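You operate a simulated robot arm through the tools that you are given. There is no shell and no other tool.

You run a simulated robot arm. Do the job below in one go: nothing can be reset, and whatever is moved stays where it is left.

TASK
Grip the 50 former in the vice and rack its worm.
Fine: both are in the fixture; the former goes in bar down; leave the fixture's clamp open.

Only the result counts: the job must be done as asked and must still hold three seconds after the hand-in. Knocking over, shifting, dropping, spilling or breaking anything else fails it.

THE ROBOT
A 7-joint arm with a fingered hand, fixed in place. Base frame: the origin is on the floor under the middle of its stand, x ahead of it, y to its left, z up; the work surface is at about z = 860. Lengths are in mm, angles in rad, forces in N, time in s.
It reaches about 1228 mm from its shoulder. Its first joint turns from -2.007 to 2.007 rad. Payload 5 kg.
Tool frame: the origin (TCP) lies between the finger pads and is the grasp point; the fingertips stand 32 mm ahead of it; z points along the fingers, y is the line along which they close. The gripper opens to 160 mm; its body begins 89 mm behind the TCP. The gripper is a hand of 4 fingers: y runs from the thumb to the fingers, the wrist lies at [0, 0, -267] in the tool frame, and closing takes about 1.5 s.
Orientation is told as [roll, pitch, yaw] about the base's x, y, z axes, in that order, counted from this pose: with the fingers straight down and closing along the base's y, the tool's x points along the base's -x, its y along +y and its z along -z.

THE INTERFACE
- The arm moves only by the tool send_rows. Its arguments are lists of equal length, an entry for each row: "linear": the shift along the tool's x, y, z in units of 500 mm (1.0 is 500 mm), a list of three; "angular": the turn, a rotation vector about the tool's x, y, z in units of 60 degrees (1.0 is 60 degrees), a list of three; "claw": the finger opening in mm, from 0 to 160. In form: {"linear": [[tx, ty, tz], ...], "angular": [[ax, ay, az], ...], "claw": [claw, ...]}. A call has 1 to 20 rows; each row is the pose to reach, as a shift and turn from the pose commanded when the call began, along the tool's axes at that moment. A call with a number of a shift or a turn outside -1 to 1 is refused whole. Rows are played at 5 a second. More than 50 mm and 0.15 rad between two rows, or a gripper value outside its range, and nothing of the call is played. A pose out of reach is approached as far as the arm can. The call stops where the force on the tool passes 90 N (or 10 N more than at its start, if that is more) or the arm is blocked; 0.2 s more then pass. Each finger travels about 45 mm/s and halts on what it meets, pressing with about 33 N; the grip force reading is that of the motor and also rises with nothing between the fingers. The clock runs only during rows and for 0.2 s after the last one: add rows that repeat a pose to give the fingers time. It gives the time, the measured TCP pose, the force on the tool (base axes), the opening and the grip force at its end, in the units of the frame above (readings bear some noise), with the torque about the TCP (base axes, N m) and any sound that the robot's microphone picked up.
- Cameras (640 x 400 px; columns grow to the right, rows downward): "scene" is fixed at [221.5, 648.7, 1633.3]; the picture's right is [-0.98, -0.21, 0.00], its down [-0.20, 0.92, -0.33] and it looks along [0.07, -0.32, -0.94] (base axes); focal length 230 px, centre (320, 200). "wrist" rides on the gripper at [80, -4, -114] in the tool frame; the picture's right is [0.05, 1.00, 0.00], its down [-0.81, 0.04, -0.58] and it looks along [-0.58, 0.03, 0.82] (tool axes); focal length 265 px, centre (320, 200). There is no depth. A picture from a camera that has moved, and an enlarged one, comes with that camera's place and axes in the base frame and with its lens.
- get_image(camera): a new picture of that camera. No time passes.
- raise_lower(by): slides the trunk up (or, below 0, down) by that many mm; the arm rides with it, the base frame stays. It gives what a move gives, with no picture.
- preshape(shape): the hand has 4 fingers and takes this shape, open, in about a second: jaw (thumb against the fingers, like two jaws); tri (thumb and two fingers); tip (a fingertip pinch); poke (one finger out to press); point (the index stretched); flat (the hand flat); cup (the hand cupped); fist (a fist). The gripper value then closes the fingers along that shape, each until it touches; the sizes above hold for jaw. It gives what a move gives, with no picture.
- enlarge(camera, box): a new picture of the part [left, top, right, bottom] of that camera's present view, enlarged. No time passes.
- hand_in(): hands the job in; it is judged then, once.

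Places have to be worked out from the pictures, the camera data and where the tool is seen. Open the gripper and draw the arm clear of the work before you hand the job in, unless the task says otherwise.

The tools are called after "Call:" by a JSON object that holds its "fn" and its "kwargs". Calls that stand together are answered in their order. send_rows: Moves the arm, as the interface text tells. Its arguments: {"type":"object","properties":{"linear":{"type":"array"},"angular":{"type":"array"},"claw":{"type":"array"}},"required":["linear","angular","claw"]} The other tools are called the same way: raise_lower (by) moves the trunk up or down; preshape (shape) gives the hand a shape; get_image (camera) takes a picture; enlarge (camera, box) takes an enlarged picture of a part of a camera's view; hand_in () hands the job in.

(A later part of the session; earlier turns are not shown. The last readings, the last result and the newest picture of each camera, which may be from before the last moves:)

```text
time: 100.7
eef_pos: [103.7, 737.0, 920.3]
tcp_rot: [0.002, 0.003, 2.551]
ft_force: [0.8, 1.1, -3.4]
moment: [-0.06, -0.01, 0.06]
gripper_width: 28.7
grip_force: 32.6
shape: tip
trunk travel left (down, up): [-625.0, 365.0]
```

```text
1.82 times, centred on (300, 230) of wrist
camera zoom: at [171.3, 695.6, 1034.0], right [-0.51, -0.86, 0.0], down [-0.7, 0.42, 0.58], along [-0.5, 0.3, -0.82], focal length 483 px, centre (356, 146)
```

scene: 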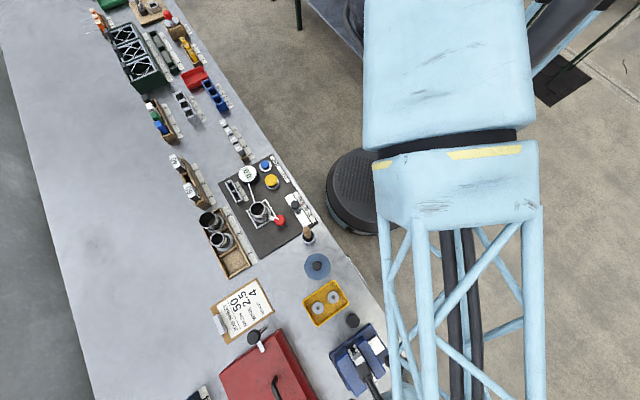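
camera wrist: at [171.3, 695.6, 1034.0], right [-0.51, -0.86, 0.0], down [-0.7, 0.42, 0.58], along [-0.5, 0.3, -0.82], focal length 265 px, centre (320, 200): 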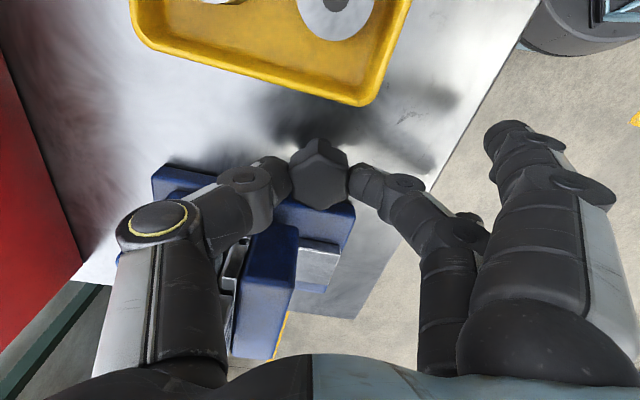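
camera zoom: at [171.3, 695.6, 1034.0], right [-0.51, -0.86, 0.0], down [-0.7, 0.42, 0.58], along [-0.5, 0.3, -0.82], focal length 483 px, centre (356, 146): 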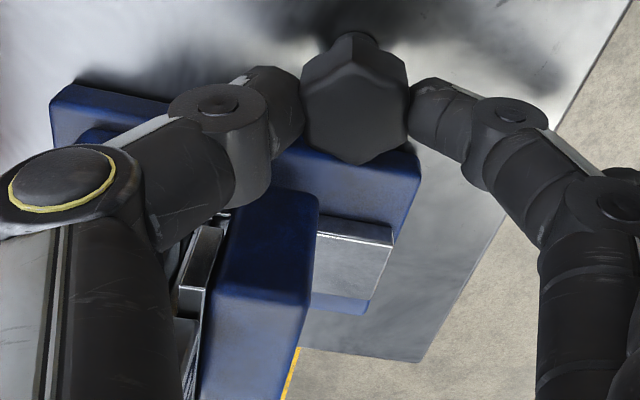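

A clean two-finger pinch with balanced load, and the knob is visible. Turn clockwise and watch torque and knob angle.

Call:
{"fn": "send_rows", "kwargs": {"linear": [[0, 0, 0], [0, 0, 0], [0, 0, 0], [0, 0, 0]], "angular": [[0, 0, 0.06], [0, 0, 0.12], [0, 0, 0.18], [0, 0, 0.18]], "claw": [5, 5, 5, 5]}}

Call:
{"fn": "enlarge", "kwargs": {"camera": "wrist", "box": [200, 120, 400, 340]}}

Call:
{"fn": "send_rows", "kwargs": {"linear": [[0, 0, 0], [0, 0, 0], [0, 0, 0]], "angular": [[0, 0, 0.06], [0, 0, 0.12], [0, 0, 0.12]], "claw": [5, 5, 5]}}

Call:
{"fn": "enlarge", "kwargs": {"camera": "wrist", "box": [200, 120, 400, 340]}}

```text
time: 101.7
eef_pos: [103.4, 735.7, 920.2]
tcp_rot: [-0.001, 0.002, 2.361]
ft_force: [0.3, 3.1, -5.2]
moment: [0.04, 0.03, 0.32]
gripper_width: 28.7
grip_force: 33.1
shape: tip
trunk travel left (down, up): [-625.0, 365.0]
```

```text
1.82 times, centred on (300, 230) of wrist
camera zoom: at [162.2, 683.4, 1034.1], right [-0.67, -0.75, 0.0], down [-0.61, 0.54, 0.58], along [-0.43, 0.38, -0.82], focal length 483 px, centre (356, 146)
```

zoom: 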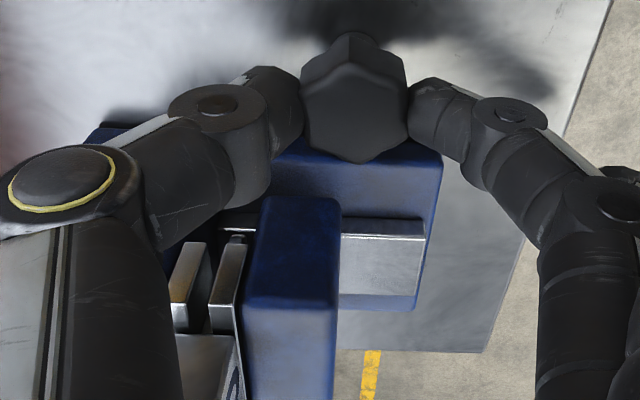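

```text
time: 102.5
eef_pos: [104.6, 736.3, 920.0]
tcp_rot: [0.001, 0.002, 2.235]
ft_force: [0.6, 2.9, -5.7]
moment: [0.01, -0.06, 0.58]
gripper_width: 28.3
grip_force: 33.2
shape: tip
trunk travel left (down, up): [-625.0, 365.0]
```

```text
1.82 times, centred on (300, 230) of wrist
camera zoom: at [155.0, 676.3, 1034.2], right [-0.75, -0.66, 0.0], down [-0.54, 0.62, 0.58], along [-0.38, 0.43, -0.82], focal length 483 px, centre (356, 146)
```

zoom: 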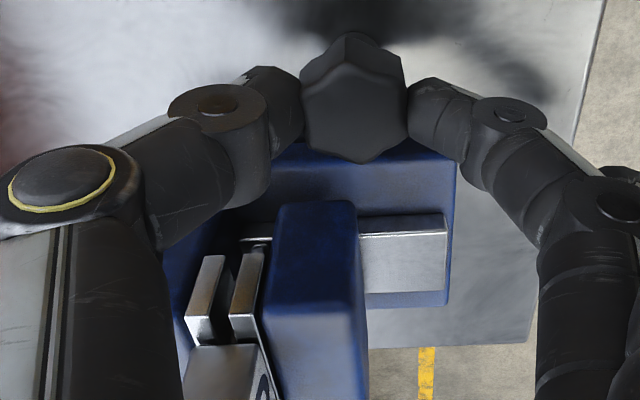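

The knob lags the hand and torque climbs steadily (0.32 → 0.58 N·m) with no side load – now it is really pressing on the bar. Continue tightening.

Call:
{"fn": "send_rows", "kwargs": {"linear": [[0, 0, 0], [0, 0, 0], [0, 0, 0], [0, 0, 0]], "angular": [[0, 0, 0.06], [0, 0, 0.12], [0, 0, 0.18], [0, 0, 0.18]], "claw": [0, 0, 0, 0]}}

Call:
{"fn": "enlarge", "kwargs": {"camera": "wrist", "box": [200, 120, 400, 340]}}

Call:
{"fn": "send_rows", "kwargs": {"linear": [[0, 0, 0], [0, 0, 0], [0, 0, 0]], "angular": [[0, 0, 0.06], [0, 0, 0.12], [0, 0, 0.12]], "claw": [0, 0, 0]}}

Call:
{"fn": "enlarge", "kwargs": {"camera": "wrist", "box": [200, 120, 400, 340]}}

```text
time: 103.5
eef_pos: [103.8, 737.5, 919.9]
tcp_rot: [0.0, 0.0, 2.048]
ft_force: [0.4, 3.8, -3.5]
moment: [0.02, 0.0, 0.91]
gripper_width: 28.5
grip_force: 32.9
shape: tip
trunk travel left (down, up): [-625.0, 365.0]
```

```text
1.82 times, centred on (300, 230) of wrist
camera zoom: at [142.6, 667.4, 1034.5], right [-0.86, -0.5, 0.0], down [-0.41, 0.71, 0.58], along [-0.29, 0.5, -0.82], focal length 483 px, centre (356, 146)
```

zoom: 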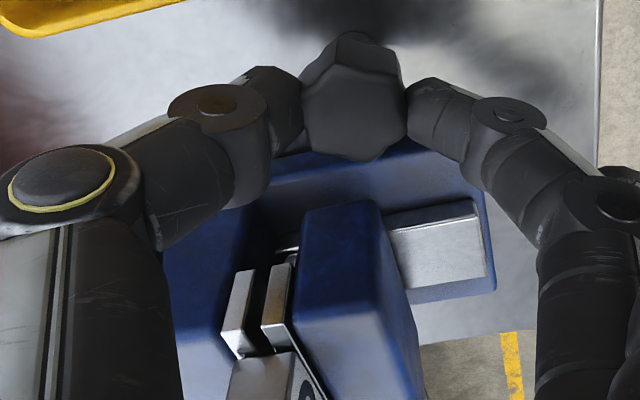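

```text
time: 104.3
eef_pos: [104.9, 734.9, 920.9]
tcp_rot: [0.0, 0.002, 1.923]
ft_force: [3.7, -10.3, -0.4]
moment: [-0.25, -0.06, 0.74]
gripper_width: 28.2
grip_force: 33.4
shape: tip
trunk travel left (down, up): [-625.0, 365.0]
```

```text
1.82 times, centred on (300, 230) of wrist
camera zoom: at [134.3, 661.2, 1034.5], right [-0.92, -0.39, 0.0], down [-0.32, 0.75, 0.58], along [-0.23, 0.53, -0.82], focal length 483 px, centre (356, 146)
```

zoom: 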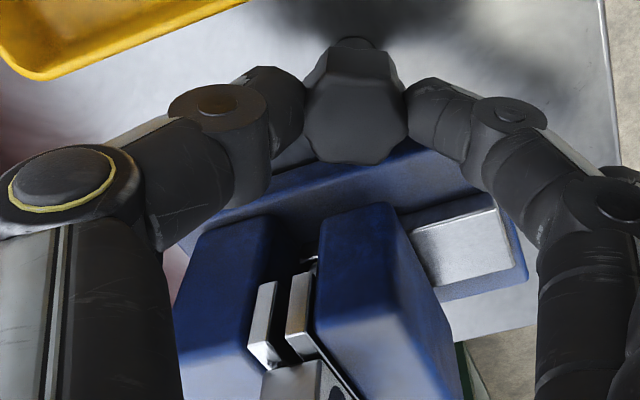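

Torque peaked at 0.91 N·m before the fingers began to slip. I release in place and compare the knob's angle before and after.

Call:
{"fn": "send_rows", "kwargs": {"linear": [[0, 0, 0], [0, 0, 0], [0, 0, 0], [0, 0, 0], [0, 0, 0]], "angular": [[0, 0, 0], [0, 0, 0], [0, 0, 0], [0, 0, 0], [0, 0, 0]], "claw": [20, 45, 70, 80, 80]}}

Call:
{"fn": "enlarge", "kwargs": {"camera": "wrist", "box": [200, 120, 400, 340]}}

```text
time: 105.5
eef_pos: [103.3, 736.4, 921.1]
tcp_rot: [-0.001, 0.001, 1.923]
ft_force: [0.9, 1.2, 0.0]
moment: [0.06, -0.01, 0.01]
gripper_width: 79.1
grip_force: 0.1
shape: tip
trunk travel left (down, up): [-625.0, 365.0]
```

```text
1.82 times, centred on (300, 230) of wrist
camera zoom: at [133.5, 662.6, 1034.5], right [-0.92, -0.39, 0.0], down [-0.32, 0.75, 0.58], along [-0.23, 0.53, -0.82], focal length 483 px, centre (356, 146)
```

zoom: 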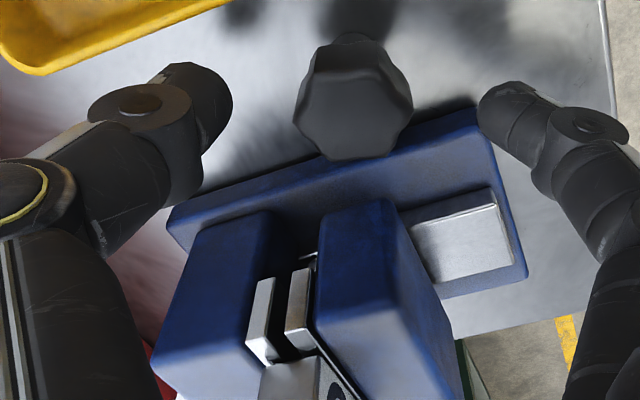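

I zoom on the knob and the jaws to judge whether it sprang back.

Call:
{"fn": "enlarge", "kwargs": {"camera": "wrist", "box": [280, 130, 360, 210]}}

Call:
{"fn": "enlarge", "kwargs": {"camera": "wrist", "box": [260, 250, 340, 340]}}

```text
5.00 times, centred on (320, 170) of wrist
camera zoom: at [133.5, 662.6, 1034.5], right [-0.92, -0.39, 0.0], down [-0.32, 0.75, 0.58], along [-0.23, 0.53, -0.82], focal length 1327 px, centre (320, 350)
```

zoom: 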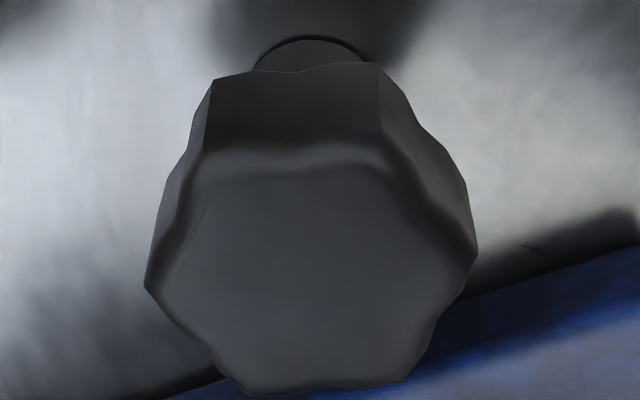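

```text
4.44 times, centred on (300, 295) of wrist
camera zoom: at [133.5, 662.6, 1034.5], right [-0.92, -0.39, 0.0], down [-0.32, 0.75, 0.58], along [-0.23, 0.53, -0.82], focal length 1180 px, centre (409, -222)
```

zoom: 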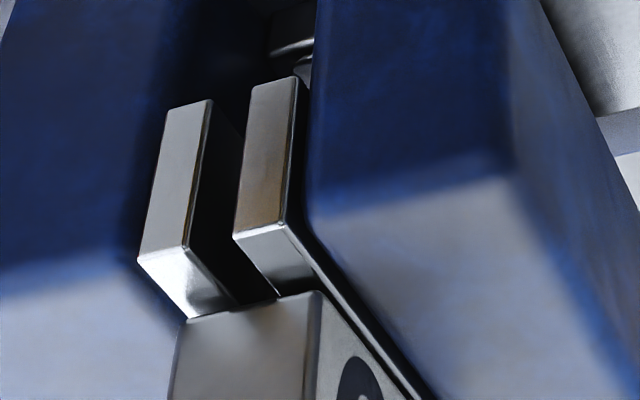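

The gap is unchanged (plates still touching the bar). I repeat the tug test to see whether the hold improved: rise, change to "jaw", and go over the head.

Call:
{"fn": "send_rows", "kwargs": {"linear": [[0, 0, -0.05], [0, 0, -0.14], [0, 0, -0.23], [0, 0, -0.32], [0, 0, -0.38], [-0.08, -0.003, -0.38], [-0.16, -0.006, -0.38], [-0.1886, -0.0074, -0.38], [-0.1886, -0.0074, -0.38]], "angular": [[0, 0, 0], [0, 0, 0], [0, 0, 0], [0, 0, 0], [0, 0, -0.1], [0, 0, -0.2], [0, 0, -0.3], [0, 0, -0.37], [0, 0, -0.37]], "claw": [80, 80, 80, 80, 80, 80, 80, 80, 80]}}

Call:
{"fn": "preshape", "kwargs": {"shape": "jaw"}}

Call:
{"fn": "get_image", "kwargs": {"camera": "wrist"}}

Call:
{"fn": "enlarge", "kwargs": {"camera": "wrist", "box": [260, 30, 380, 180]}}

```text
time: 107.5
eef_pos: [73.6, 826.9, 1110.8]
tcp_rot: [-0.002, 0.001, 2.313]
ft_force: [0.4, -0.2, -0.3]
moment: [0.0, -0.02, -0.03]
gripper_width: 79.2
grip_force: 0.1
shape: tip
trunk travel left (down, up): [-625.0, 365.0]
```

```text
time: 108.4
eef_pos: [74.7, 825.6, 1110.7]
tcp_rot: [0.001, -0.001, 2.31]
ft_force: [0.2, 0.3, -1.1]
moment: [0.03, 0.01, 0.01]
gripper_width: 160.1
grip_force: 0.1
shape: jaw
trunk travel left (down, up): [-625.0, 365.0]
```

```text
taken
camera wrist: at [130.2, 770.1, 1224.4], right [-0.7, -0.71, 0.0], down [-0.58, 0.57, 0.58], along [-0.41, 0.41, -0.82], focal length 265 px, centre (320, 200)
```

wrist: 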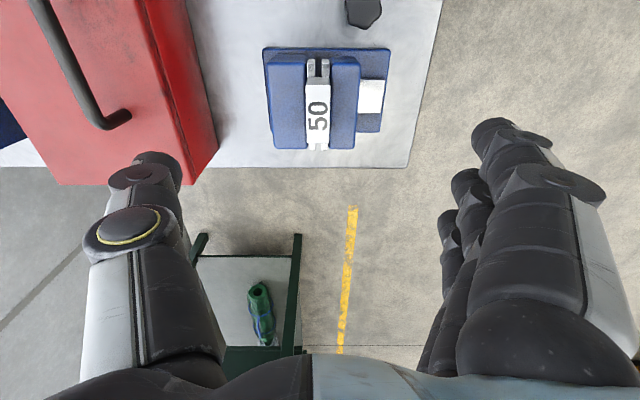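

```text
2.67 times, centred on (320, 105) of wrist
camera zoom: at [130.2, 770.1, 1224.4], right [-0.7, -0.71, 0.0], down [-0.58, 0.57, 0.58], along [-0.41, 0.41, -0.82], focal length 708 px, centre (320, 453)
```

zoom: 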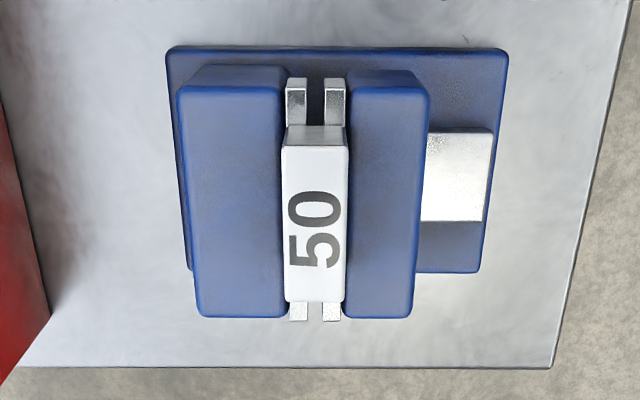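

Descend, grip the head and lift just 1.5 mm while reading the force.

Call:
{"fn": "send_rows", "kwargs": {"linear": [[0.0034, -0.004, 0.06], [0.0034, -0.004, 0.12], [0.0034, -0.004, 0.18], [0.0034, -0.004, 0.23], [0.0034, -0.004, 0.252], [0.0034, -0.004, 0.252], [0.0034, -0.004, 0.252], [0.0034, -0.004, 0.252], [0.0034, -0.004, 0.252], [0.0034, -0.004, 0.252], [0.0034, -0.004, 0.252]], "angular": [[0, 0, 0], [0, 0, 0], [0, 0, 0], [0, 0, 0], [0, 0, 0], [0, 0, 0], [0, 0, 0], [0, 0, 0], [0, 0, 0], [0, 0, 0], [0, 0, 0]], "claw": [120, 80, 80, 80, 80, 60, 40, 25, 10, 10, 10]}}

Call:
{"fn": "send_rows", "kwargs": {"linear": [[0, 0, -0.0015], [0, 0, -0.003], [0, 0, -0.003]], "angular": [[0, 0, 0], [0, 0, 0], [0, 0, 0]], "claw": [10, 10, 10]}}

Call:
{"fn": "send_rows", "kwargs": {"linear": [[0, 0, -0.001], [0, 0, -0.003], [0, 0, -0.003]], "angular": [[0, 0, 0], [0, 0, 0], [0, 0, 0]], "claw": [10, 10, 10]}}

```text
time: 110.8
eef_pos: [77.2, 826.7, 984.8]
tcp_rot: [0.003, 0.002, 2.311]
ft_force: [-0.1, -0.4, -0.1]
moment: [-0.03, 0.03, -0.04]
gripper_width: 16.0
grip_force: 33.2
shape: jaw
trunk travel left (down, up): [-625.0, 365.0]
```

```text
time: 111.6
eef_pos: [75.9, 827.5, 986.1]
tcp_rot: [0.001, 0.003, 2.309]
ft_force: [-2.2, -0.8, -4.1]
moment: [-0.1, 0.08, -0.03]
gripper_width: 15.5
grip_force: 33.3
shape: jaw
trunk travel left (down, up): [-625.0, 365.0]
```

```text
time: 112.4
eef_pos: [75.9, 826.7, 987.7]
tcp_rot: [0.0, 0.0, 2.31]
ft_force: [-2.0, -1.0, -5.1]
moment: [-0.04, 0.12, -0.09]
gripper_width: 15.5
grip_force: 32.3
shape: jaw
trunk travel left (down, up): [-625.0, 365.0]
```

Again only about −5 N. I check visually whether the head actually rose off the plates.

Call:
{"fn": "get_image", "kwargs": {"camera": "wrist"}}

Call:
{"fn": "enlarge", "kwargs": {"camera": "wrist", "box": [290, 75, 350, 135]}}

```text
taken
camera wrist: at [132.1, 770.4, 1101.5], right [-0.7, -0.71, 0.0], down [-0.58, 0.57, 0.58], along [-0.41, 0.41, -0.82], focal length 265 px, centre (320, 200)
```

wrist: 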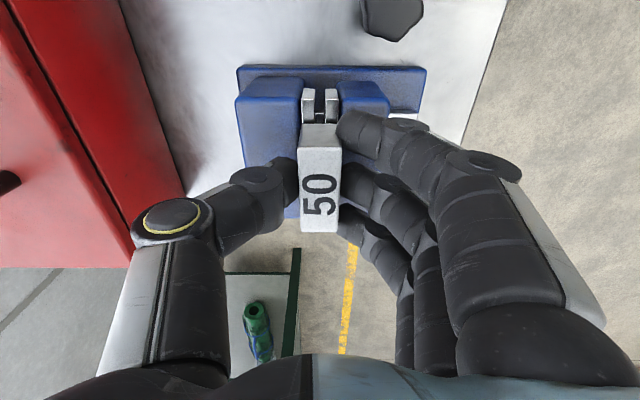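

```text
6.67 times, centred on (320, 105) of wrist
camera zoom: at [132.1, 770.4, 1101.5], right [-0.7, -0.71, 0.0], down [-0.58, 0.57, 0.58], along [-0.41, 0.41, -0.82], focal length 1769 px, centre (320, 833)
```

zoom: 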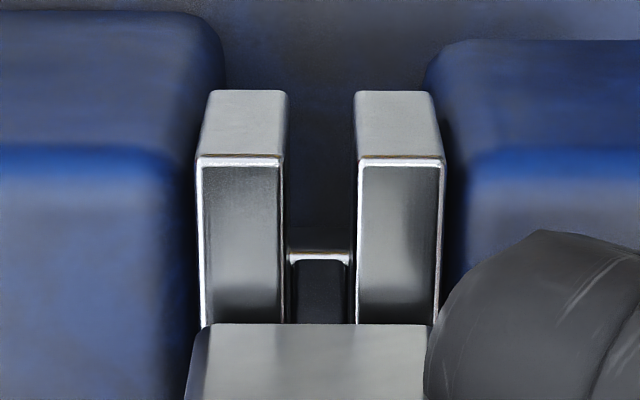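

Now it's clear: gap and bar are both ≈6.4 mm, so the plates do touch the bar on both sides; the vice simply holds with modest friction once the knob is let go. I lower the former back onto the plates, release, and will give the knob a final tightening.

Call:
{"fn": "send_rows", "kwargs": {"linear": [[0, 0, 0.003], [0, 0, 0.0055], [0, 0, 0.007], [0, 0, 0.007]], "angular": [[0, 0, 0], [0, 0, 0], [0, 0, 0], [0, 0, 0]], "claw": [10, 10, 10, 10]}}

Call:
{"fn": "send_rows", "kwargs": {"linear": [[0, 0, 0.001], [0, 0, 0.002], [0, 0, 0.002]], "angular": [[0, 0, 0], [0, 0, 0], [0, 0, 0]], "claw": [10, 10, 10]}}

```text
time: 113.4
eef_pos: [77.1, 827.0, 983.6]
tcp_rot: [-0.001, 0.0, 2.309]
ft_force: [0.1, -0.4, 1.2]
moment: [-0.04, 0.05, -0.08]
gripper_width: 15.8
grip_force: 32.6
shape: jaw
trunk travel left (down, up): [-625.0, 365.0]
```

```text
time: 114.2
eef_pos: [77.2, 826.4, 983.2]
tcp_rot: [0.001, -0.001, 2.311]
ft_force: [-2.3, 0.1, 2.7]
moment: [-0.03, 0.1, -0.09]
gripper_width: 15.7
grip_force: 33.0
shape: jaw
trunk travel left (down, up): [-625.0, 365.0]
```

I press another 1.5 mm to be sure it is seated.

Call:
{"fn": "send_rows", "kwargs": {"linear": [[0, 0, 0.0015], [0, 0, 0.003], [0, 0, 0.003]], "angular": [[0, 0, 0], [0, 0, 0], [0, 0, 0]], "claw": [10, 10, 10]}}

Call:
{"fn": "enlarge", "kwargs": {"camera": "wrist", "box": [290, 75, 350, 135]}}

```text
time: 115.0
eef_pos: [77.7, 826.1, 982.2]
tcp_rot: [0.0, 0.0, 2.311]
ft_force: [-0.9, 1.1, 9.9]
moment: [-0.14, 0.01, -0.11]
gripper_width: 15.7
grip_force: 33.2
shape: jaw
trunk travel left (down, up): [-625.0, 365.0]
```

```text
6.67 times, centred on (320, 105) of wrist
camera zoom: at [132.8, 769.6, 1096.7], right [-0.7, -0.71, 0.0], down [-0.58, 0.57, 0.58], along [-0.41, 0.41, -0.82], focal length 1769 px, centre (320, 833)
```

zoom: 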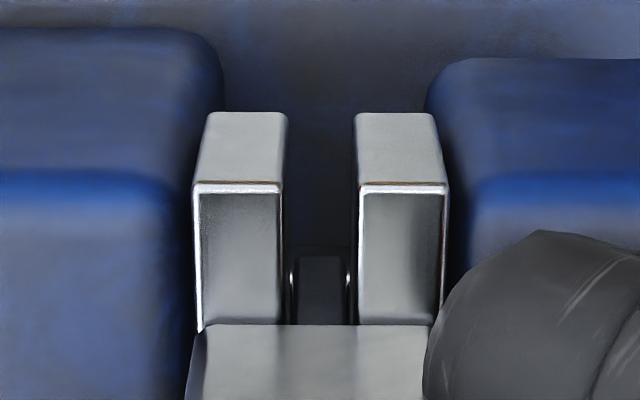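

Seated (10 N). Unload slightly, release and rise, then switch to the pinch for the final tightening.

Call:
{"fn": "send_rows", "kwargs": {"linear": [[0, 0, -0.002], [0, 0, -0.002], [0, 0, -0.002], [0, 0, -0.002], [0, 0, -0.002], [0, 0, -0.002], [0, 0, -0.05], [0, 0, -0.12], [0, 0, -0.19], [0, 0, -0.26], [0, 0, -0.26]], "angular": [[0, 0, 0], [0, 0, 0], [0, 0, 0], [0, 0, 0], [0, 0, 0], [0, 0, 0], [0, 0, 0], [0, 0, 0], [0, 0, 0], [0, 0, 0], [0, 0, 0]], "claw": [10, 25, 40, 60, 80, 80, 80, 80, 80, 80, 80]}}

Call:
{"fn": "preshape", "kwargs": {"shape": "tip"}}

Call:
{"fn": "enlarge", "kwargs": {"camera": "wrist", "box": [260, 0, 400, 180]}}

```text
time: 117.4
eef_pos: [75.7, 825.1, 1109.9]
tcp_rot: [0.001, 0.003, 2.311]
ft_force: [-0.6, -0.3, -0.6]
moment: [0.02, 0.03, 0.0]
gripper_width: 79.2
grip_force: 0.1
shape: jaw
trunk travel left (down, up): [-625.0, 365.0]
```

```text
time: 118.3
eef_pos: [76.6, 825.2, 1111.0]
tcp_rot: [0.0, 0.001, 2.309]
ft_force: [0.4, 0.2, -0.4]
moment: [-0.02, -0.04, -0.05]
gripper_width: 160.1
grip_force: 0.0
shape: tip
trunk travel left (down, up): [-625.0, 365.0]
```

```text
2.22 times, centred on (330, 90) of wrist
camera zoom: at [131.7, 769.1, 1225.9], right [-0.7, -0.71, 0.0], down [-0.58, 0.57, 0.58], along [-0.41, 0.41, -0.82], focal length 590 px, centre (298, 444)
```

zoom: 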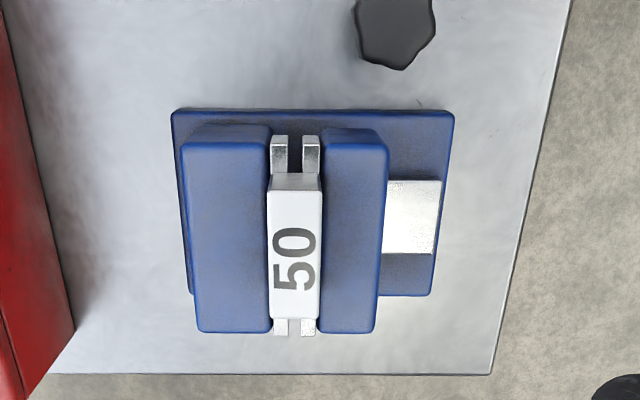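

Go to the knob, turned counter-clockwise to leave a long clear stroke, and pinch.

Call:
{"fn": "send_rows", "kwargs": {"linear": [[0.05, 0.023, 0], [0.1, 0.046, 0], [0.14, 0.065, 0], [0.1684, 0.078, 0], [0.1684, 0.078, 0.08], [0.1684, 0.078, 0.16], [0.1684, 0.078, 0.24], [0.1684, 0.078, 0.3], [0.1684, 0.078, 0.3]], "angular": [[0, 0, -0.09], [0, 0, -0.18], [0, 0, -0.27], [0, 0, -0.333], [0, 0, -0.333], [0, 0, -0.333], [0, 0, -0.333], [0, 0, -0.333], [0, 0, -0.333]], "claw": [120, 100, 90, 80, 80, 80, 80, 80, 80]}}

Call:
{"fn": "enlarge", "kwargs": {"camera": "wrist", "box": [250, 90, 390, 190]}}

Call:
{"fn": "get_image", "kwargs": {"camera": "wrist"}}

```text
time: 120.3
eef_pos: [104.8, 735.7, 959.9]
tcp_rot: [-0.001, 0.0, 2.657]
ft_force: [1.1, 0.0, -0.1]
moment: [0.01, -0.01, -0.01]
gripper_width: 80.7
grip_force: 0.0
shape: tip
trunk travel left (down, up): [-625.0, 365.0]
```

```text
4.00 times, centred on (320, 140) of wrist
camera zoom: at [176.0, 702.8, 1073.9], right [-0.42, -0.91, 0.0], down [-0.74, 0.34, 0.58], along [-0.52, 0.24, -0.82], focal length 1062 px, centre (320, 440)
```

zoom: 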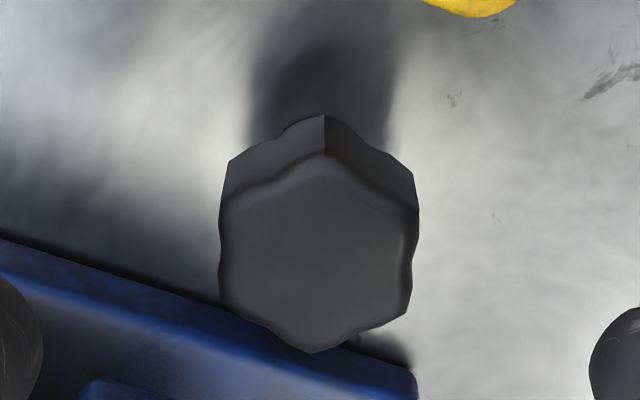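

```text
taken
camera wrist: at [176.0, 702.8, 1073.9], right [-0.42, -0.91, 0.0], down [-0.74, 0.34, 0.58], along [-0.52, 0.24, -0.82], focal length 265 px, centre (320, 200)
```

wrist: 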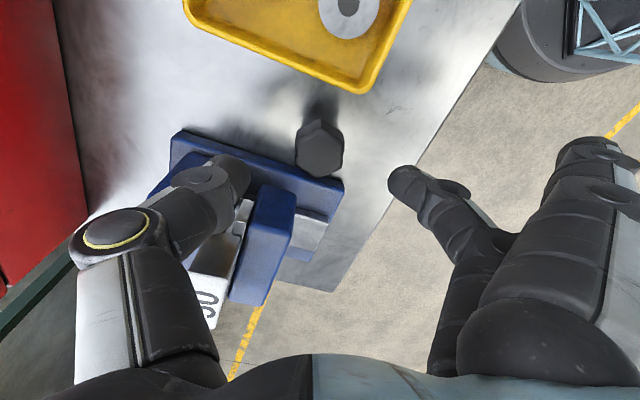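

Centred; descend, pinch and tighten in one stroke with torque checks.

Call:
{"fn": "send_rows", "kwargs": {"linear": [[-0.003, 0, 0.02], [-0.003, 0, 0.05], [-0.003, 0, 0.078], [-0.003, 0, 0.078], [-0.003, 0, 0.078], [-0.003, 0, 0.078], [-0.003, 0, 0.078], [-0.003, 0, 0.078], [-0.003, 0, 0.078]], "angular": [[0, 0, 0], [0, 0, 0], [0, 0, 0], [0, 0, 0], [0, 0, 0], [0, 0, 0], [0, 0, 0], [0, 0, 0], [0, 0, 0]], "claw": [80, 80, 80, 60, 40, 20, 5, 0, 0]}}

Call:
{"fn": "send_rows", "kwargs": {"linear": [[0, 0, 0], [0, 0, 0], [0, 0, 0], [0, 0, 0], [0, 0, 0], [0, 0, 0]], "angular": [[0, 0, 0.06], [0, 0, 0.12], [0, 0, 0.18], [0, 0, 0.24], [0, 0, 0.3], [0, 0, 0.3]], "claw": [0, 0, 0, 0, 0, 0]}}

Call:
{"fn": "enlarge", "kwargs": {"camera": "wrist", "box": [200, 120, 400, 340]}}

Call:
{"fn": "send_rows", "kwargs": {"linear": [[0, 0, 0], [0, 0, 0], [0, 0, 0], [0, 0, 0], [0, 0, 0]], "angular": [[0, 0, 0.06], [0, 0, 0.12], [0, 0, 0.18], [0, 0, 0.22], [0, 0, 0.22]], "claw": [0, 0, 0, 0, 0]}}

Call:
{"fn": "enlarge", "kwargs": {"camera": "wrist", "box": [200, 120, 400, 340]}}

```text
time: 122.3
eef_pos: [102.7, 738.7, 921.0]
tcp_rot: [0.0, 0.0, 2.659]
ft_force: [0.2, 0.2, -3.4]
moment: [0.01, 0.0, -0.01]
gripper_width: 27.9
grip_force: 32.9
shape: tip
trunk travel left (down, up): [-625.0, 365.0]
```

```text
time: 123.7
eef_pos: [102.4, 739.5, 921.6]
tcp_rot: [-0.001, 0.001, 2.343]
ft_force: [-5.3, -0.8, -13.6]
moment: [-0.14, 0.24, 0.56]
gripper_width: 27.4
grip_force: 32.9
shape: tip
trunk travel left (down, up): [-625.0, 365.0]
```

```text
1.82 times, centred on (300, 230) of wrist
camera zoom: at [160.5, 685.0, 1035.4], right [-0.68, -0.73, 0.0], down [-0.6, 0.55, 0.58], along [-0.42, 0.39, -0.82], focal length 483 px, centre (356, 146)
```

zoom: 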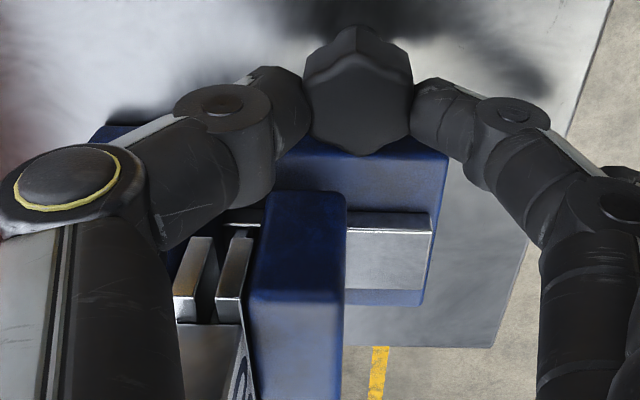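

```text
time: 124.9
eef_pos: [102.2, 739.6, 921.7]
tcp_rot: [0.0, 0.002, 2.115]
ft_force: [-8.8, 14.3, -8.2]
moment: [0.23, 0.27, 0.5]
gripper_width: 27.0
grip_force: 33.1
shape: tip
trunk travel left (down, up): [-625.0, 365.0]
```

```text
1.82 times, centred on (300, 230) of wrist
camera zoom: at [145.9, 674.0, 1036.5], right [-0.83, -0.56, 0.0], down [-0.46, 0.68, 0.58], along [-0.32, 0.48, -0.82], focal length 483 px, centre (356, 146)
```

zoom: 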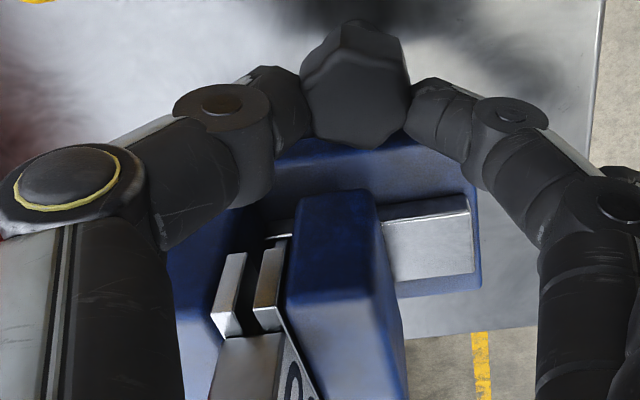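

Torque again rose to ~0.55 N·m before the pinch slipped on the lobes; the jaws are tight. I release in place and check the jaw gap.

Call:
{"fn": "send_rows", "kwargs": {"linear": [[0, 0, 0], [0, 0, 0], [0, 0, 0], [0, 0, 0], [0, 0, 0], [0, 0, -0.05], [0, 0, -0.12], [0, 0, -0.12]], "angular": [[0, 0, 0], [0, 0, 0], [0, 0, 0], [0, 0, 0], [0, 0, 0], [0, 0, 0], [0, 0, 0], [0, 0, 0]], "claw": [15, 35, 55, 70, 80, 80, 80, 80]}}

Call:
{"fn": "get_image", "kwargs": {"camera": "wrist"}}

Call:
{"fn": "enlarge", "kwargs": {"camera": "wrist", "box": [220, 170, 340, 290]}}

```text
time: 126.7
eef_pos: [102.6, 741.1, 982.6]
tcp_rot: [0.0, 0.001, 2.115]
ft_force: [-0.9, 0.4, -0.2]
moment: [-0.01, 0.0, 0.03]
gripper_width: 79.1
grip_force: 0.0
shape: tip
trunk travel left (down, up): [-625.0, 365.0]
```

```text
taken
camera wrist: at [147.0, 674.2, 1097.1], right [-0.83, -0.56, 0.0], down [-0.46, 0.68, 0.58], along [-0.32, 0.48, -0.82], focal length 265 px, centre (320, 200)
```

wrist: 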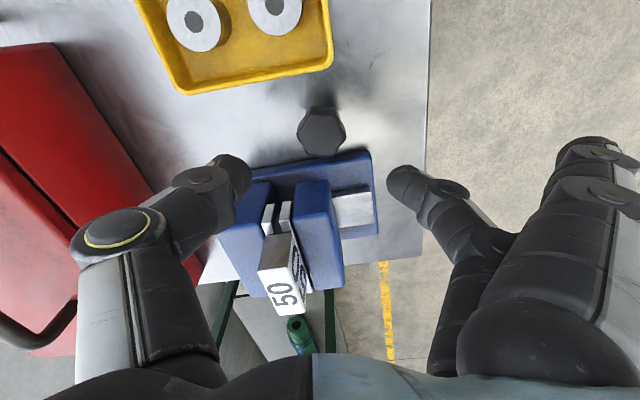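

```text
3.33 times, centred on (280, 230) of wrist
camera zoom: at [147.0, 674.2, 1097.1], right [-0.83, -0.56, 0.0], down [-0.46, 0.68, 0.58], along [-0.32, 0.48, -0.82], focal length 885 px, centre (453, 100)
```

zoom: 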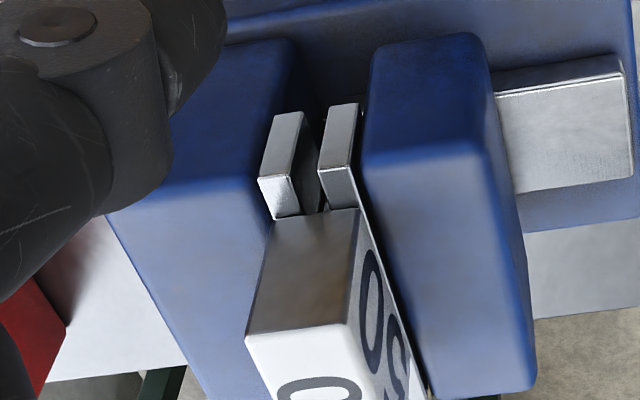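

The jaws are closed on the bar on both sides, so the former is in the vice. Next: the fixture's clamp. I rise, swing the hand round and travel back to the fixture.

Call:
{"fn": "send_rows", "kwargs": {"linear": [[0, 0, -0.08], [0, 0, -0.16], [0, 0, -0.24], [0, 0, -0.3], [0, 0, -0.3], [0, 0, -0.3], [0, 0, -0.3], [0, 0, -0.3], [0, 0, -0.3], [0, 0, -0.3], [0, 0, -0.3], [0, 0, -0.3]], "angular": [[0, 0, 0], [0, 0, 0], [0, 0, 0], [0, 0, 0.1], [0, 0, 0.22], [0, 0, 0.34], [0, 0, 0.46], [0, 0, 0.58], [0, 0, 0.7], [0, 0, 0.82], [0, 0, 0.95], [0, 0, 0.95]], "claw": [80, 80, 80, 80, 80, 80, 80, 80, 80, 80, 80, 80]}}

Call:
{"fn": "enlarge", "kwargs": {"camera": "scene", "box": [210, 160, 330, 250]}}

```text
time: 129.3
eef_pos: [105.2, 739.4, 1133.0]
tcp_rot: [-0.001, 0.0, 1.117]
ft_force: [0.3, -0.7, 0.9]
moment: [0.03, 0.02, 0.01]
gripper_width: 79.2
grip_force: 0.0
shape: tip
trunk travel left (down, up): [-625.0, 365.0]
```

```text
4.44 times, centred on (270, 205) of scene
camera zoom: at [221.5, 648.7, 1633.3], right [-0.98, -0.21, 0.0], down [-0.2, 0.92, -0.33], along [0.07, -0.32, -0.94], focal length 1022 px, centre (542, 178)
```

zoom: 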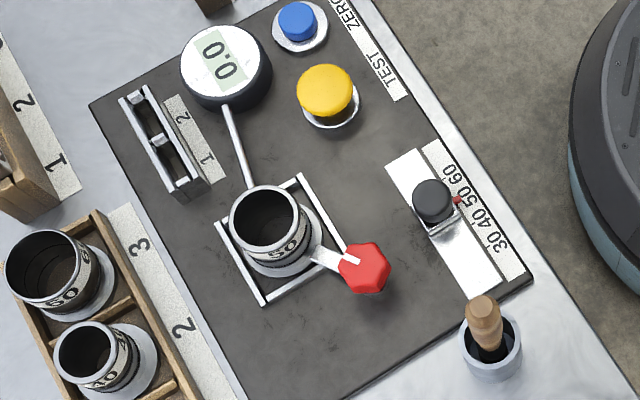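

Fixture is undisturbed, clamp arm still over the flange. Travel to above the red knob with the hand turned so thumb and finger have clear space for counter-clockwise strokes.

Call:
{"fn": "send_rows", "kwargs": {"linear": [[0.02, -0.079, 0], [0.04, -0.158, 0], [0.06, -0.237, 0], [0.08, -0.316, 0], [0.1, -0.395, 0], [0.12, -0.474, 0], [0.14, -0.553, 0], [0.16, -0.632, 0], [0.181, -0.712, 0], [0.181, -0.712, 0]], "angular": [[0, 0, 0.109], [0, 0, 0.218], [0, 0, 0.327], [0, 0, 0.436], [0, 0, 0.545], [0, 0, 0.654], [0, 0, 0.763], [0, 0, 0.872], [0, 0, 0.98], [0, 0, 0.98]], "claw": [80, 80, 80, 80, 80, 70, 60, 60, 60, 60]}}

Call:
{"fn": "get_image", "kwargs": {"camera": "wrist"}}

Call:
{"fn": "get_image", "kwargs": {"camera": "scene"}}

```text
time: 131.5
eef_pos: [382.4, 500.8, 1132.7]
tcp_rot: [0.0, 0.0, 0.093]
ft_force: [-0.2, -0.3, 0.6]
moment: [-0.03, 0.0, 0.02]
gripper_width: 60.5
grip_force: 0.0
shape: tip
trunk travel left (down, up): [-625.0, 365.0]
```

```text
taken
camera wrist: at [300.9, 490.1, 1246.6], right [-0.14, 0.99, 0.0], down [0.81, 0.12, 0.58], along [0.57, 0.08, -0.82], focal length 265 px, centre (320, 200)
```

wrist: 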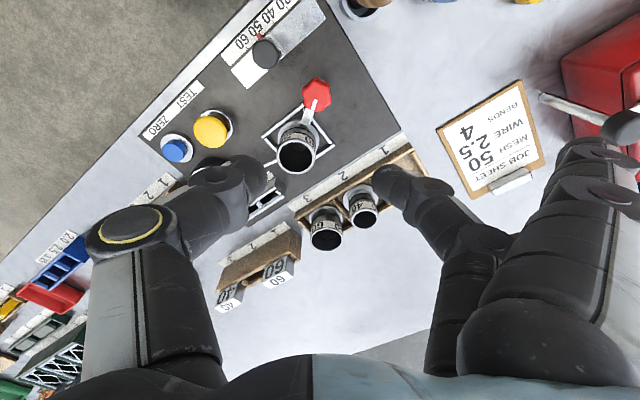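

```text
taken
```

scene: 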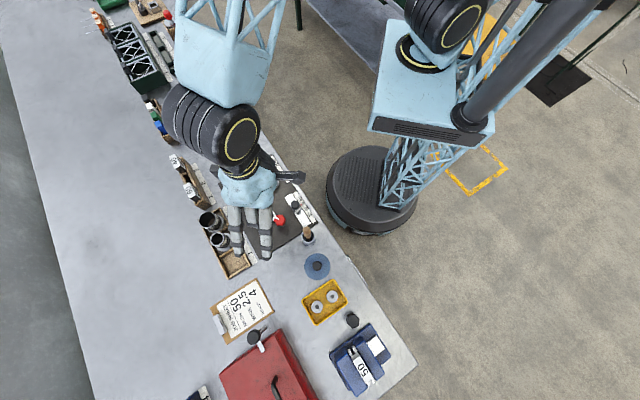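

Zoom on the red knob to refine its position.

Call:
{"fn": "enlarge", "kwargs": {"camera": "wrist", "box": [260, 60, 380, 160]}}

Call:
{"fn": "enlarge", "kwargs": {"camera": "scene", "box": [330, 320, 400, 395]}}

```text
4.00 times, centred on (320, 110) of wrist
camera zoom: at [300.9, 490.1, 1246.6], right [-0.14, 0.99, 0.0], down [0.81, 0.12, 0.58], along [0.57, 0.08, -0.82], focal length 1062 px, centre (320, 560)
```

zoom: 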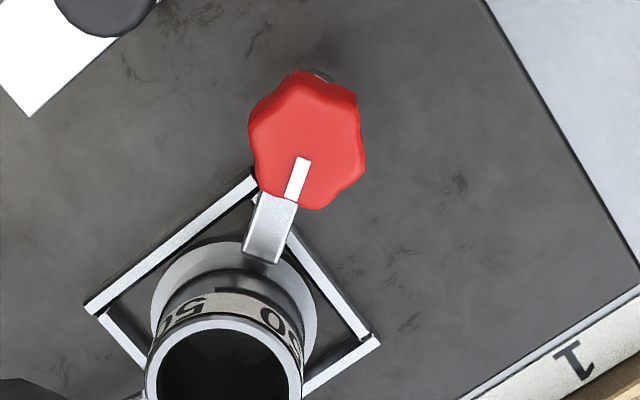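

```text
5.33 times, centred on (365, 358) of scene
camera zoom: at [221.5, 648.7, 1633.3], right [-0.98, -0.21, 0.0], down [-0.2, 0.92, -0.33], along [0.07, -0.32, -0.94], focal length 1226 px, centre (80, -640)
```

zoom: 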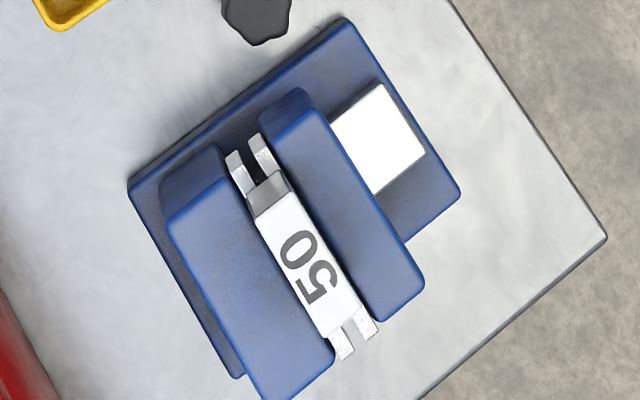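

Knob centre at about a=621, b=103, top ≈ 920. Shift and descend in two steps.

Call:
{"fn": "send_rows", "kwargs": {"linear": [[-0.004, -0.003, 0.05], [-0.008, -0.0064, 0.12], [-0.008, -0.0064, 0.19], [-0.008, -0.0064, 0.26], [-0.008, -0.0064, 0.32], [-0.008, -0.0064, 0.32]], "angular": [[0, 0, 0], [0, 0, 0], [0, 0, 0], [0, 0, 0], [0, 0, 0], [0, 0, 0]], "claw": [60, 60, 60, 60, 60, 60]}}

Call:
{"fn": "get_image", "kwargs": {"camera": "wrist"}}

Call:
{"fn": "enlarge", "kwargs": {"camera": "scene", "box": [210, 160, 330, 250]}}

```text
time: 132.9
eef_pos: [389.9, 499.1, 968.7]
tcp_rot: [-0.002, 0.001, 0.094]
ft_force: [-0.2, -0.7, -0.6]
moment: [-0.02, -0.04, -0.01]
gripper_width: 60.5
grip_force: 0.0
shape: tip
trunk travel left (down, up): [-625.0, 365.0]
```

```text
taken
camera wrist: at [308.3, 487.7, 1083.5], right [-0.14, 0.99, 0.0], down [0.81, 0.12, 0.58], along [0.57, 0.08, -0.82], focal length 265 px, centre (320, 200)
```

wrist: 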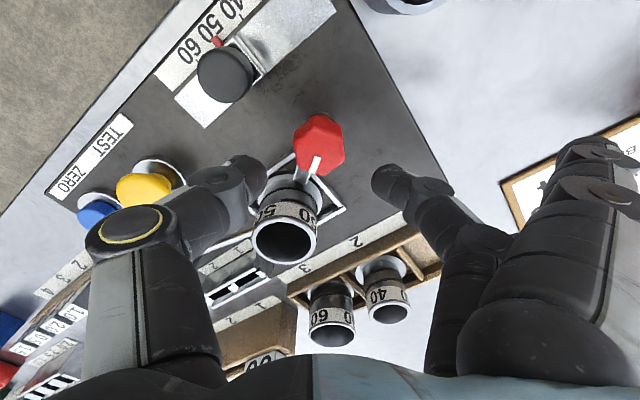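

```text
4.44 times, centred on (270, 205) of scene
camera zoom: at [221.5, 648.7, 1633.3], right [-0.98, -0.21, 0.0], down [-0.2, 0.92, -0.33], along [0.07, -0.32, -0.94], focal length 1022 px, centre (542, 178)
```

zoom: 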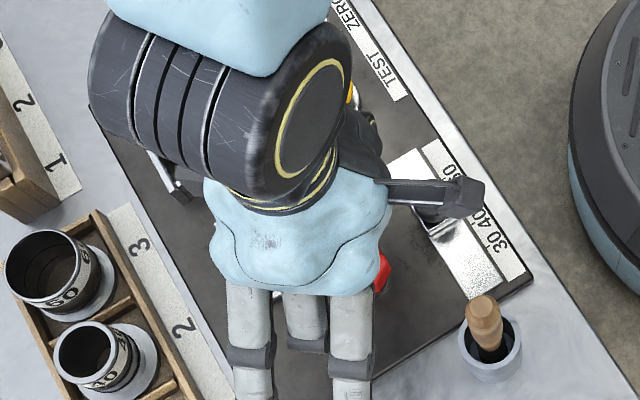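

Thumb and finger straddle the red knob; zoom to check centring.

Call:
{"fn": "enlarge", "kwargs": {"camera": "wrist", "box": [250, 90, 390, 210]}}

```text
3.33 times, centred on (320, 150) of wrist
camera zoom: at [308.3, 487.7, 1083.5], right [-0.14, 0.99, 0.0], down [0.81, 0.12, 0.58], along [0.57, 0.08, -0.82], focal length 885 px, centre (320, 367)
```

zoom: 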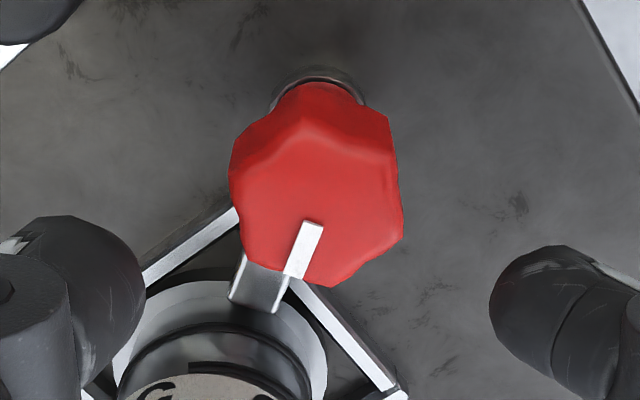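

Centred within ~2 mm. Descend to grip height and pinch.

Call:
{"fn": "send_rows", "kwargs": {"linear": [[0.002, 0, 0.03], [0.002, 0, 0.064], [0.002, 0, 0.064], [0.002, 0, 0.064], [0.002, 0, 0.064], [0.002, 0, 0.064], [0.002, 0, 0.064], [0.002, 0, 0.064]], "angular": [[0, 0, 0], [0, 0, 0], [0, 0, 0], [0, 0, 0], [0, 0, 0], [0, 0, 0], [0, 0, 0], [0, 0, 0]], "claw": [60, 60, 45, 30, 15, 5, 0, 0]}}

Call:
{"fn": "get_image", "kwargs": {"camera": "wrist"}}

Call:
{"fn": "enlarge", "kwargs": {"camera": "wrist", "box": [230, 90, 410, 260]}}

```text
time: 134.7
eef_pos: [388.3, 497.5, 939.6]
tcp_rot: [0.0, 0.002, 0.092]
ft_force: [1.3, -0.2, -4.6]
moment: [0.05, -0.04, 0.01]
gripper_width: 25.6
grip_force: 32.1
shape: tip
trunk travel left (down, up): [-625.0, 365.0]
```

```text
taken
camera wrist: at [307.0, 487.2, 1052.6], right [-0.14, 0.99, 0.0], down [0.81, 0.12, 0.58], along [0.57, 0.08, -0.82], focal length 265 px, centre (320, 200)
```

wrist: 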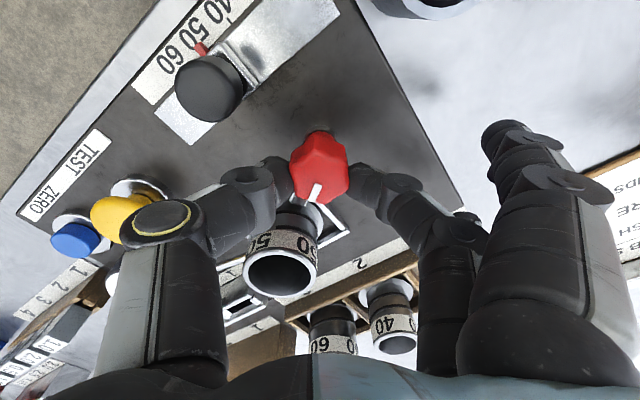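

```text
2.35 times, centred on (320, 175) of wrist
camera zoom: at [307.0, 487.2, 1052.6], right [-0.14, 0.99, 0.0], down [0.81, 0.12, 0.58], along [0.57, 0.08, -0.82], focal length 624 px, centre (320, 259)
```

zoom: 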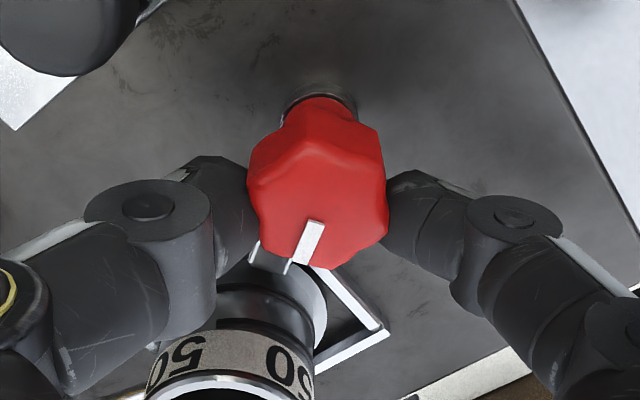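

Good pinch on the red knob. Turn it counter-clockwise (from above) by ~0.3 rad and check torque and the arm's movement.

Call:
{"fn": "send_rows", "kwargs": {"linear": [[0, 0, 0], [0, 0, 0], [0, 0, 0], [0, 0, 0], [0, 0, 0]], "angular": [[0, 0, -0.07], [0, 0, -0.14], [0, 0, -0.21], [0, 0, -0.28], [0, 0, -0.28]], "claw": [0, 0, 0, 0, 0]}}

Call:
{"fn": "enlarge", "kwargs": {"camera": "wrist", "box": [230, 90, 410, 260]}}

```text
time: 135.9
eef_pos: [388.0, 498.9, 938.8]
tcp_rot: [-0.002, 0.0, 0.389]
ft_force: [-0.1, 3.5, -16.6]
moment: [0.16, 0.03, -0.04]
gripper_width: 25.0
grip_force: 33.1
shape: tip
trunk travel left (down, up): [-625.0, 365.0]
```

```text
2.35 times, centred on (320, 175) of wrist
camera zoom: at [313.7, 465.7, 1053.3], right [-0.43, 0.9, 0.0], down [0.74, 0.35, 0.58], along [0.52, 0.24, -0.82], focal length 624 px, centre (320, 259)
```

zoom: 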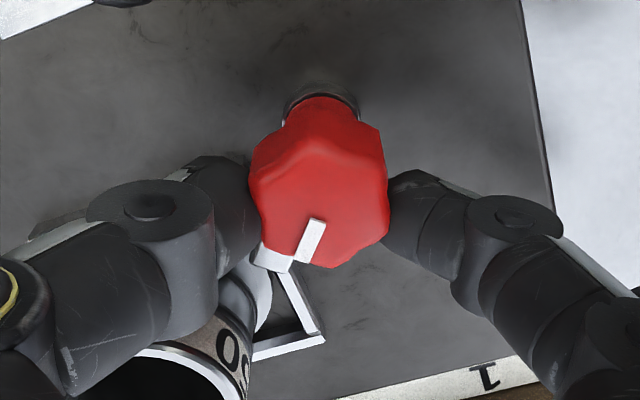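

The knob and its arm turn freely with the hand. Continue a bit further this stroke.

Call:
{"fn": "send_rows", "kwargs": {"linear": [[0, 0, 0], [0, 0, 0], [0, 0, 0]], "angular": [[0, 0, -0.08], [0, 0, -0.16], [0, 0, -0.16]], "claw": [0, 0, 0]}}

Call:
{"fn": "get_image", "kwargs": {"camera": "wrist"}}

Call:
{"fn": "enlarge", "kwargs": {"camera": "wrist", "box": [230, 90, 410, 260]}}

Call:
{"fn": "enlarge", "kwargs": {"camera": "scene", "box": [210, 160, 330, 250]}}

```text
time: 136.7
eef_pos: [387.9, 499.8, 939.3]
tcp_rot: [0.0, 0.0, 0.555]
ft_force: [-6.2, 3.7, -17.8]
moment: [0.21, 0.13, -0.01]
gripper_width: 24.3
grip_force: 33.1
shape: tip
trunk travel left (down, up): [-625.0, 365.0]
```

```text
taken
camera wrist: at [320.4, 454.3, 1053.5], right [-0.57, 0.82, 0.0], down [0.67, 0.47, 0.58], along [0.47, 0.33, -0.82], focal length 265 px, centre (320, 200)
```

wrist: 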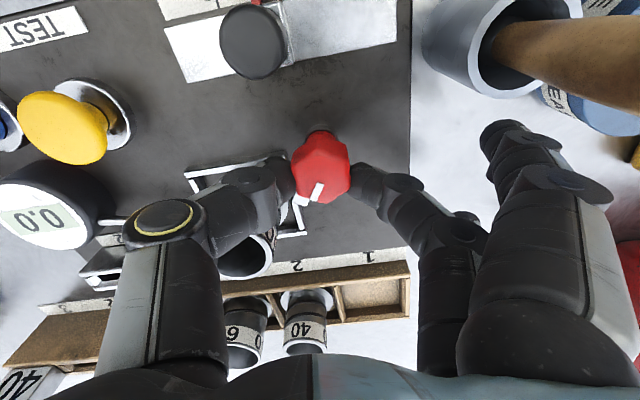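

```text
2.35 times, centred on (320, 175) of wrist
camera zoom: at [320.4, 454.3, 1053.5], right [-0.57, 0.82, 0.0], down [0.67, 0.47, 0.58], along [0.47, 0.33, -0.82], focal length 624 px, centre (320, 259)
```

zoom: 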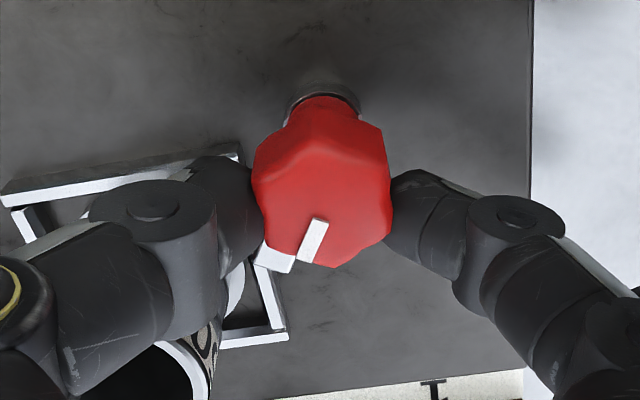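

```text
4.44 times, centred on (270, 205) of scene
camera zoom: at [221.5, 648.7, 1633.3], right [-0.98, -0.21, 0.0], down [-0.2, 0.92, -0.33], along [0.07, -0.32, -0.94], focal length 1022 px, centre (542, 178)
```

zoom: 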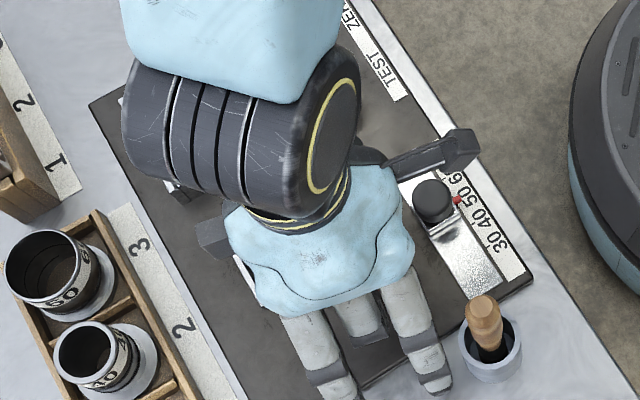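

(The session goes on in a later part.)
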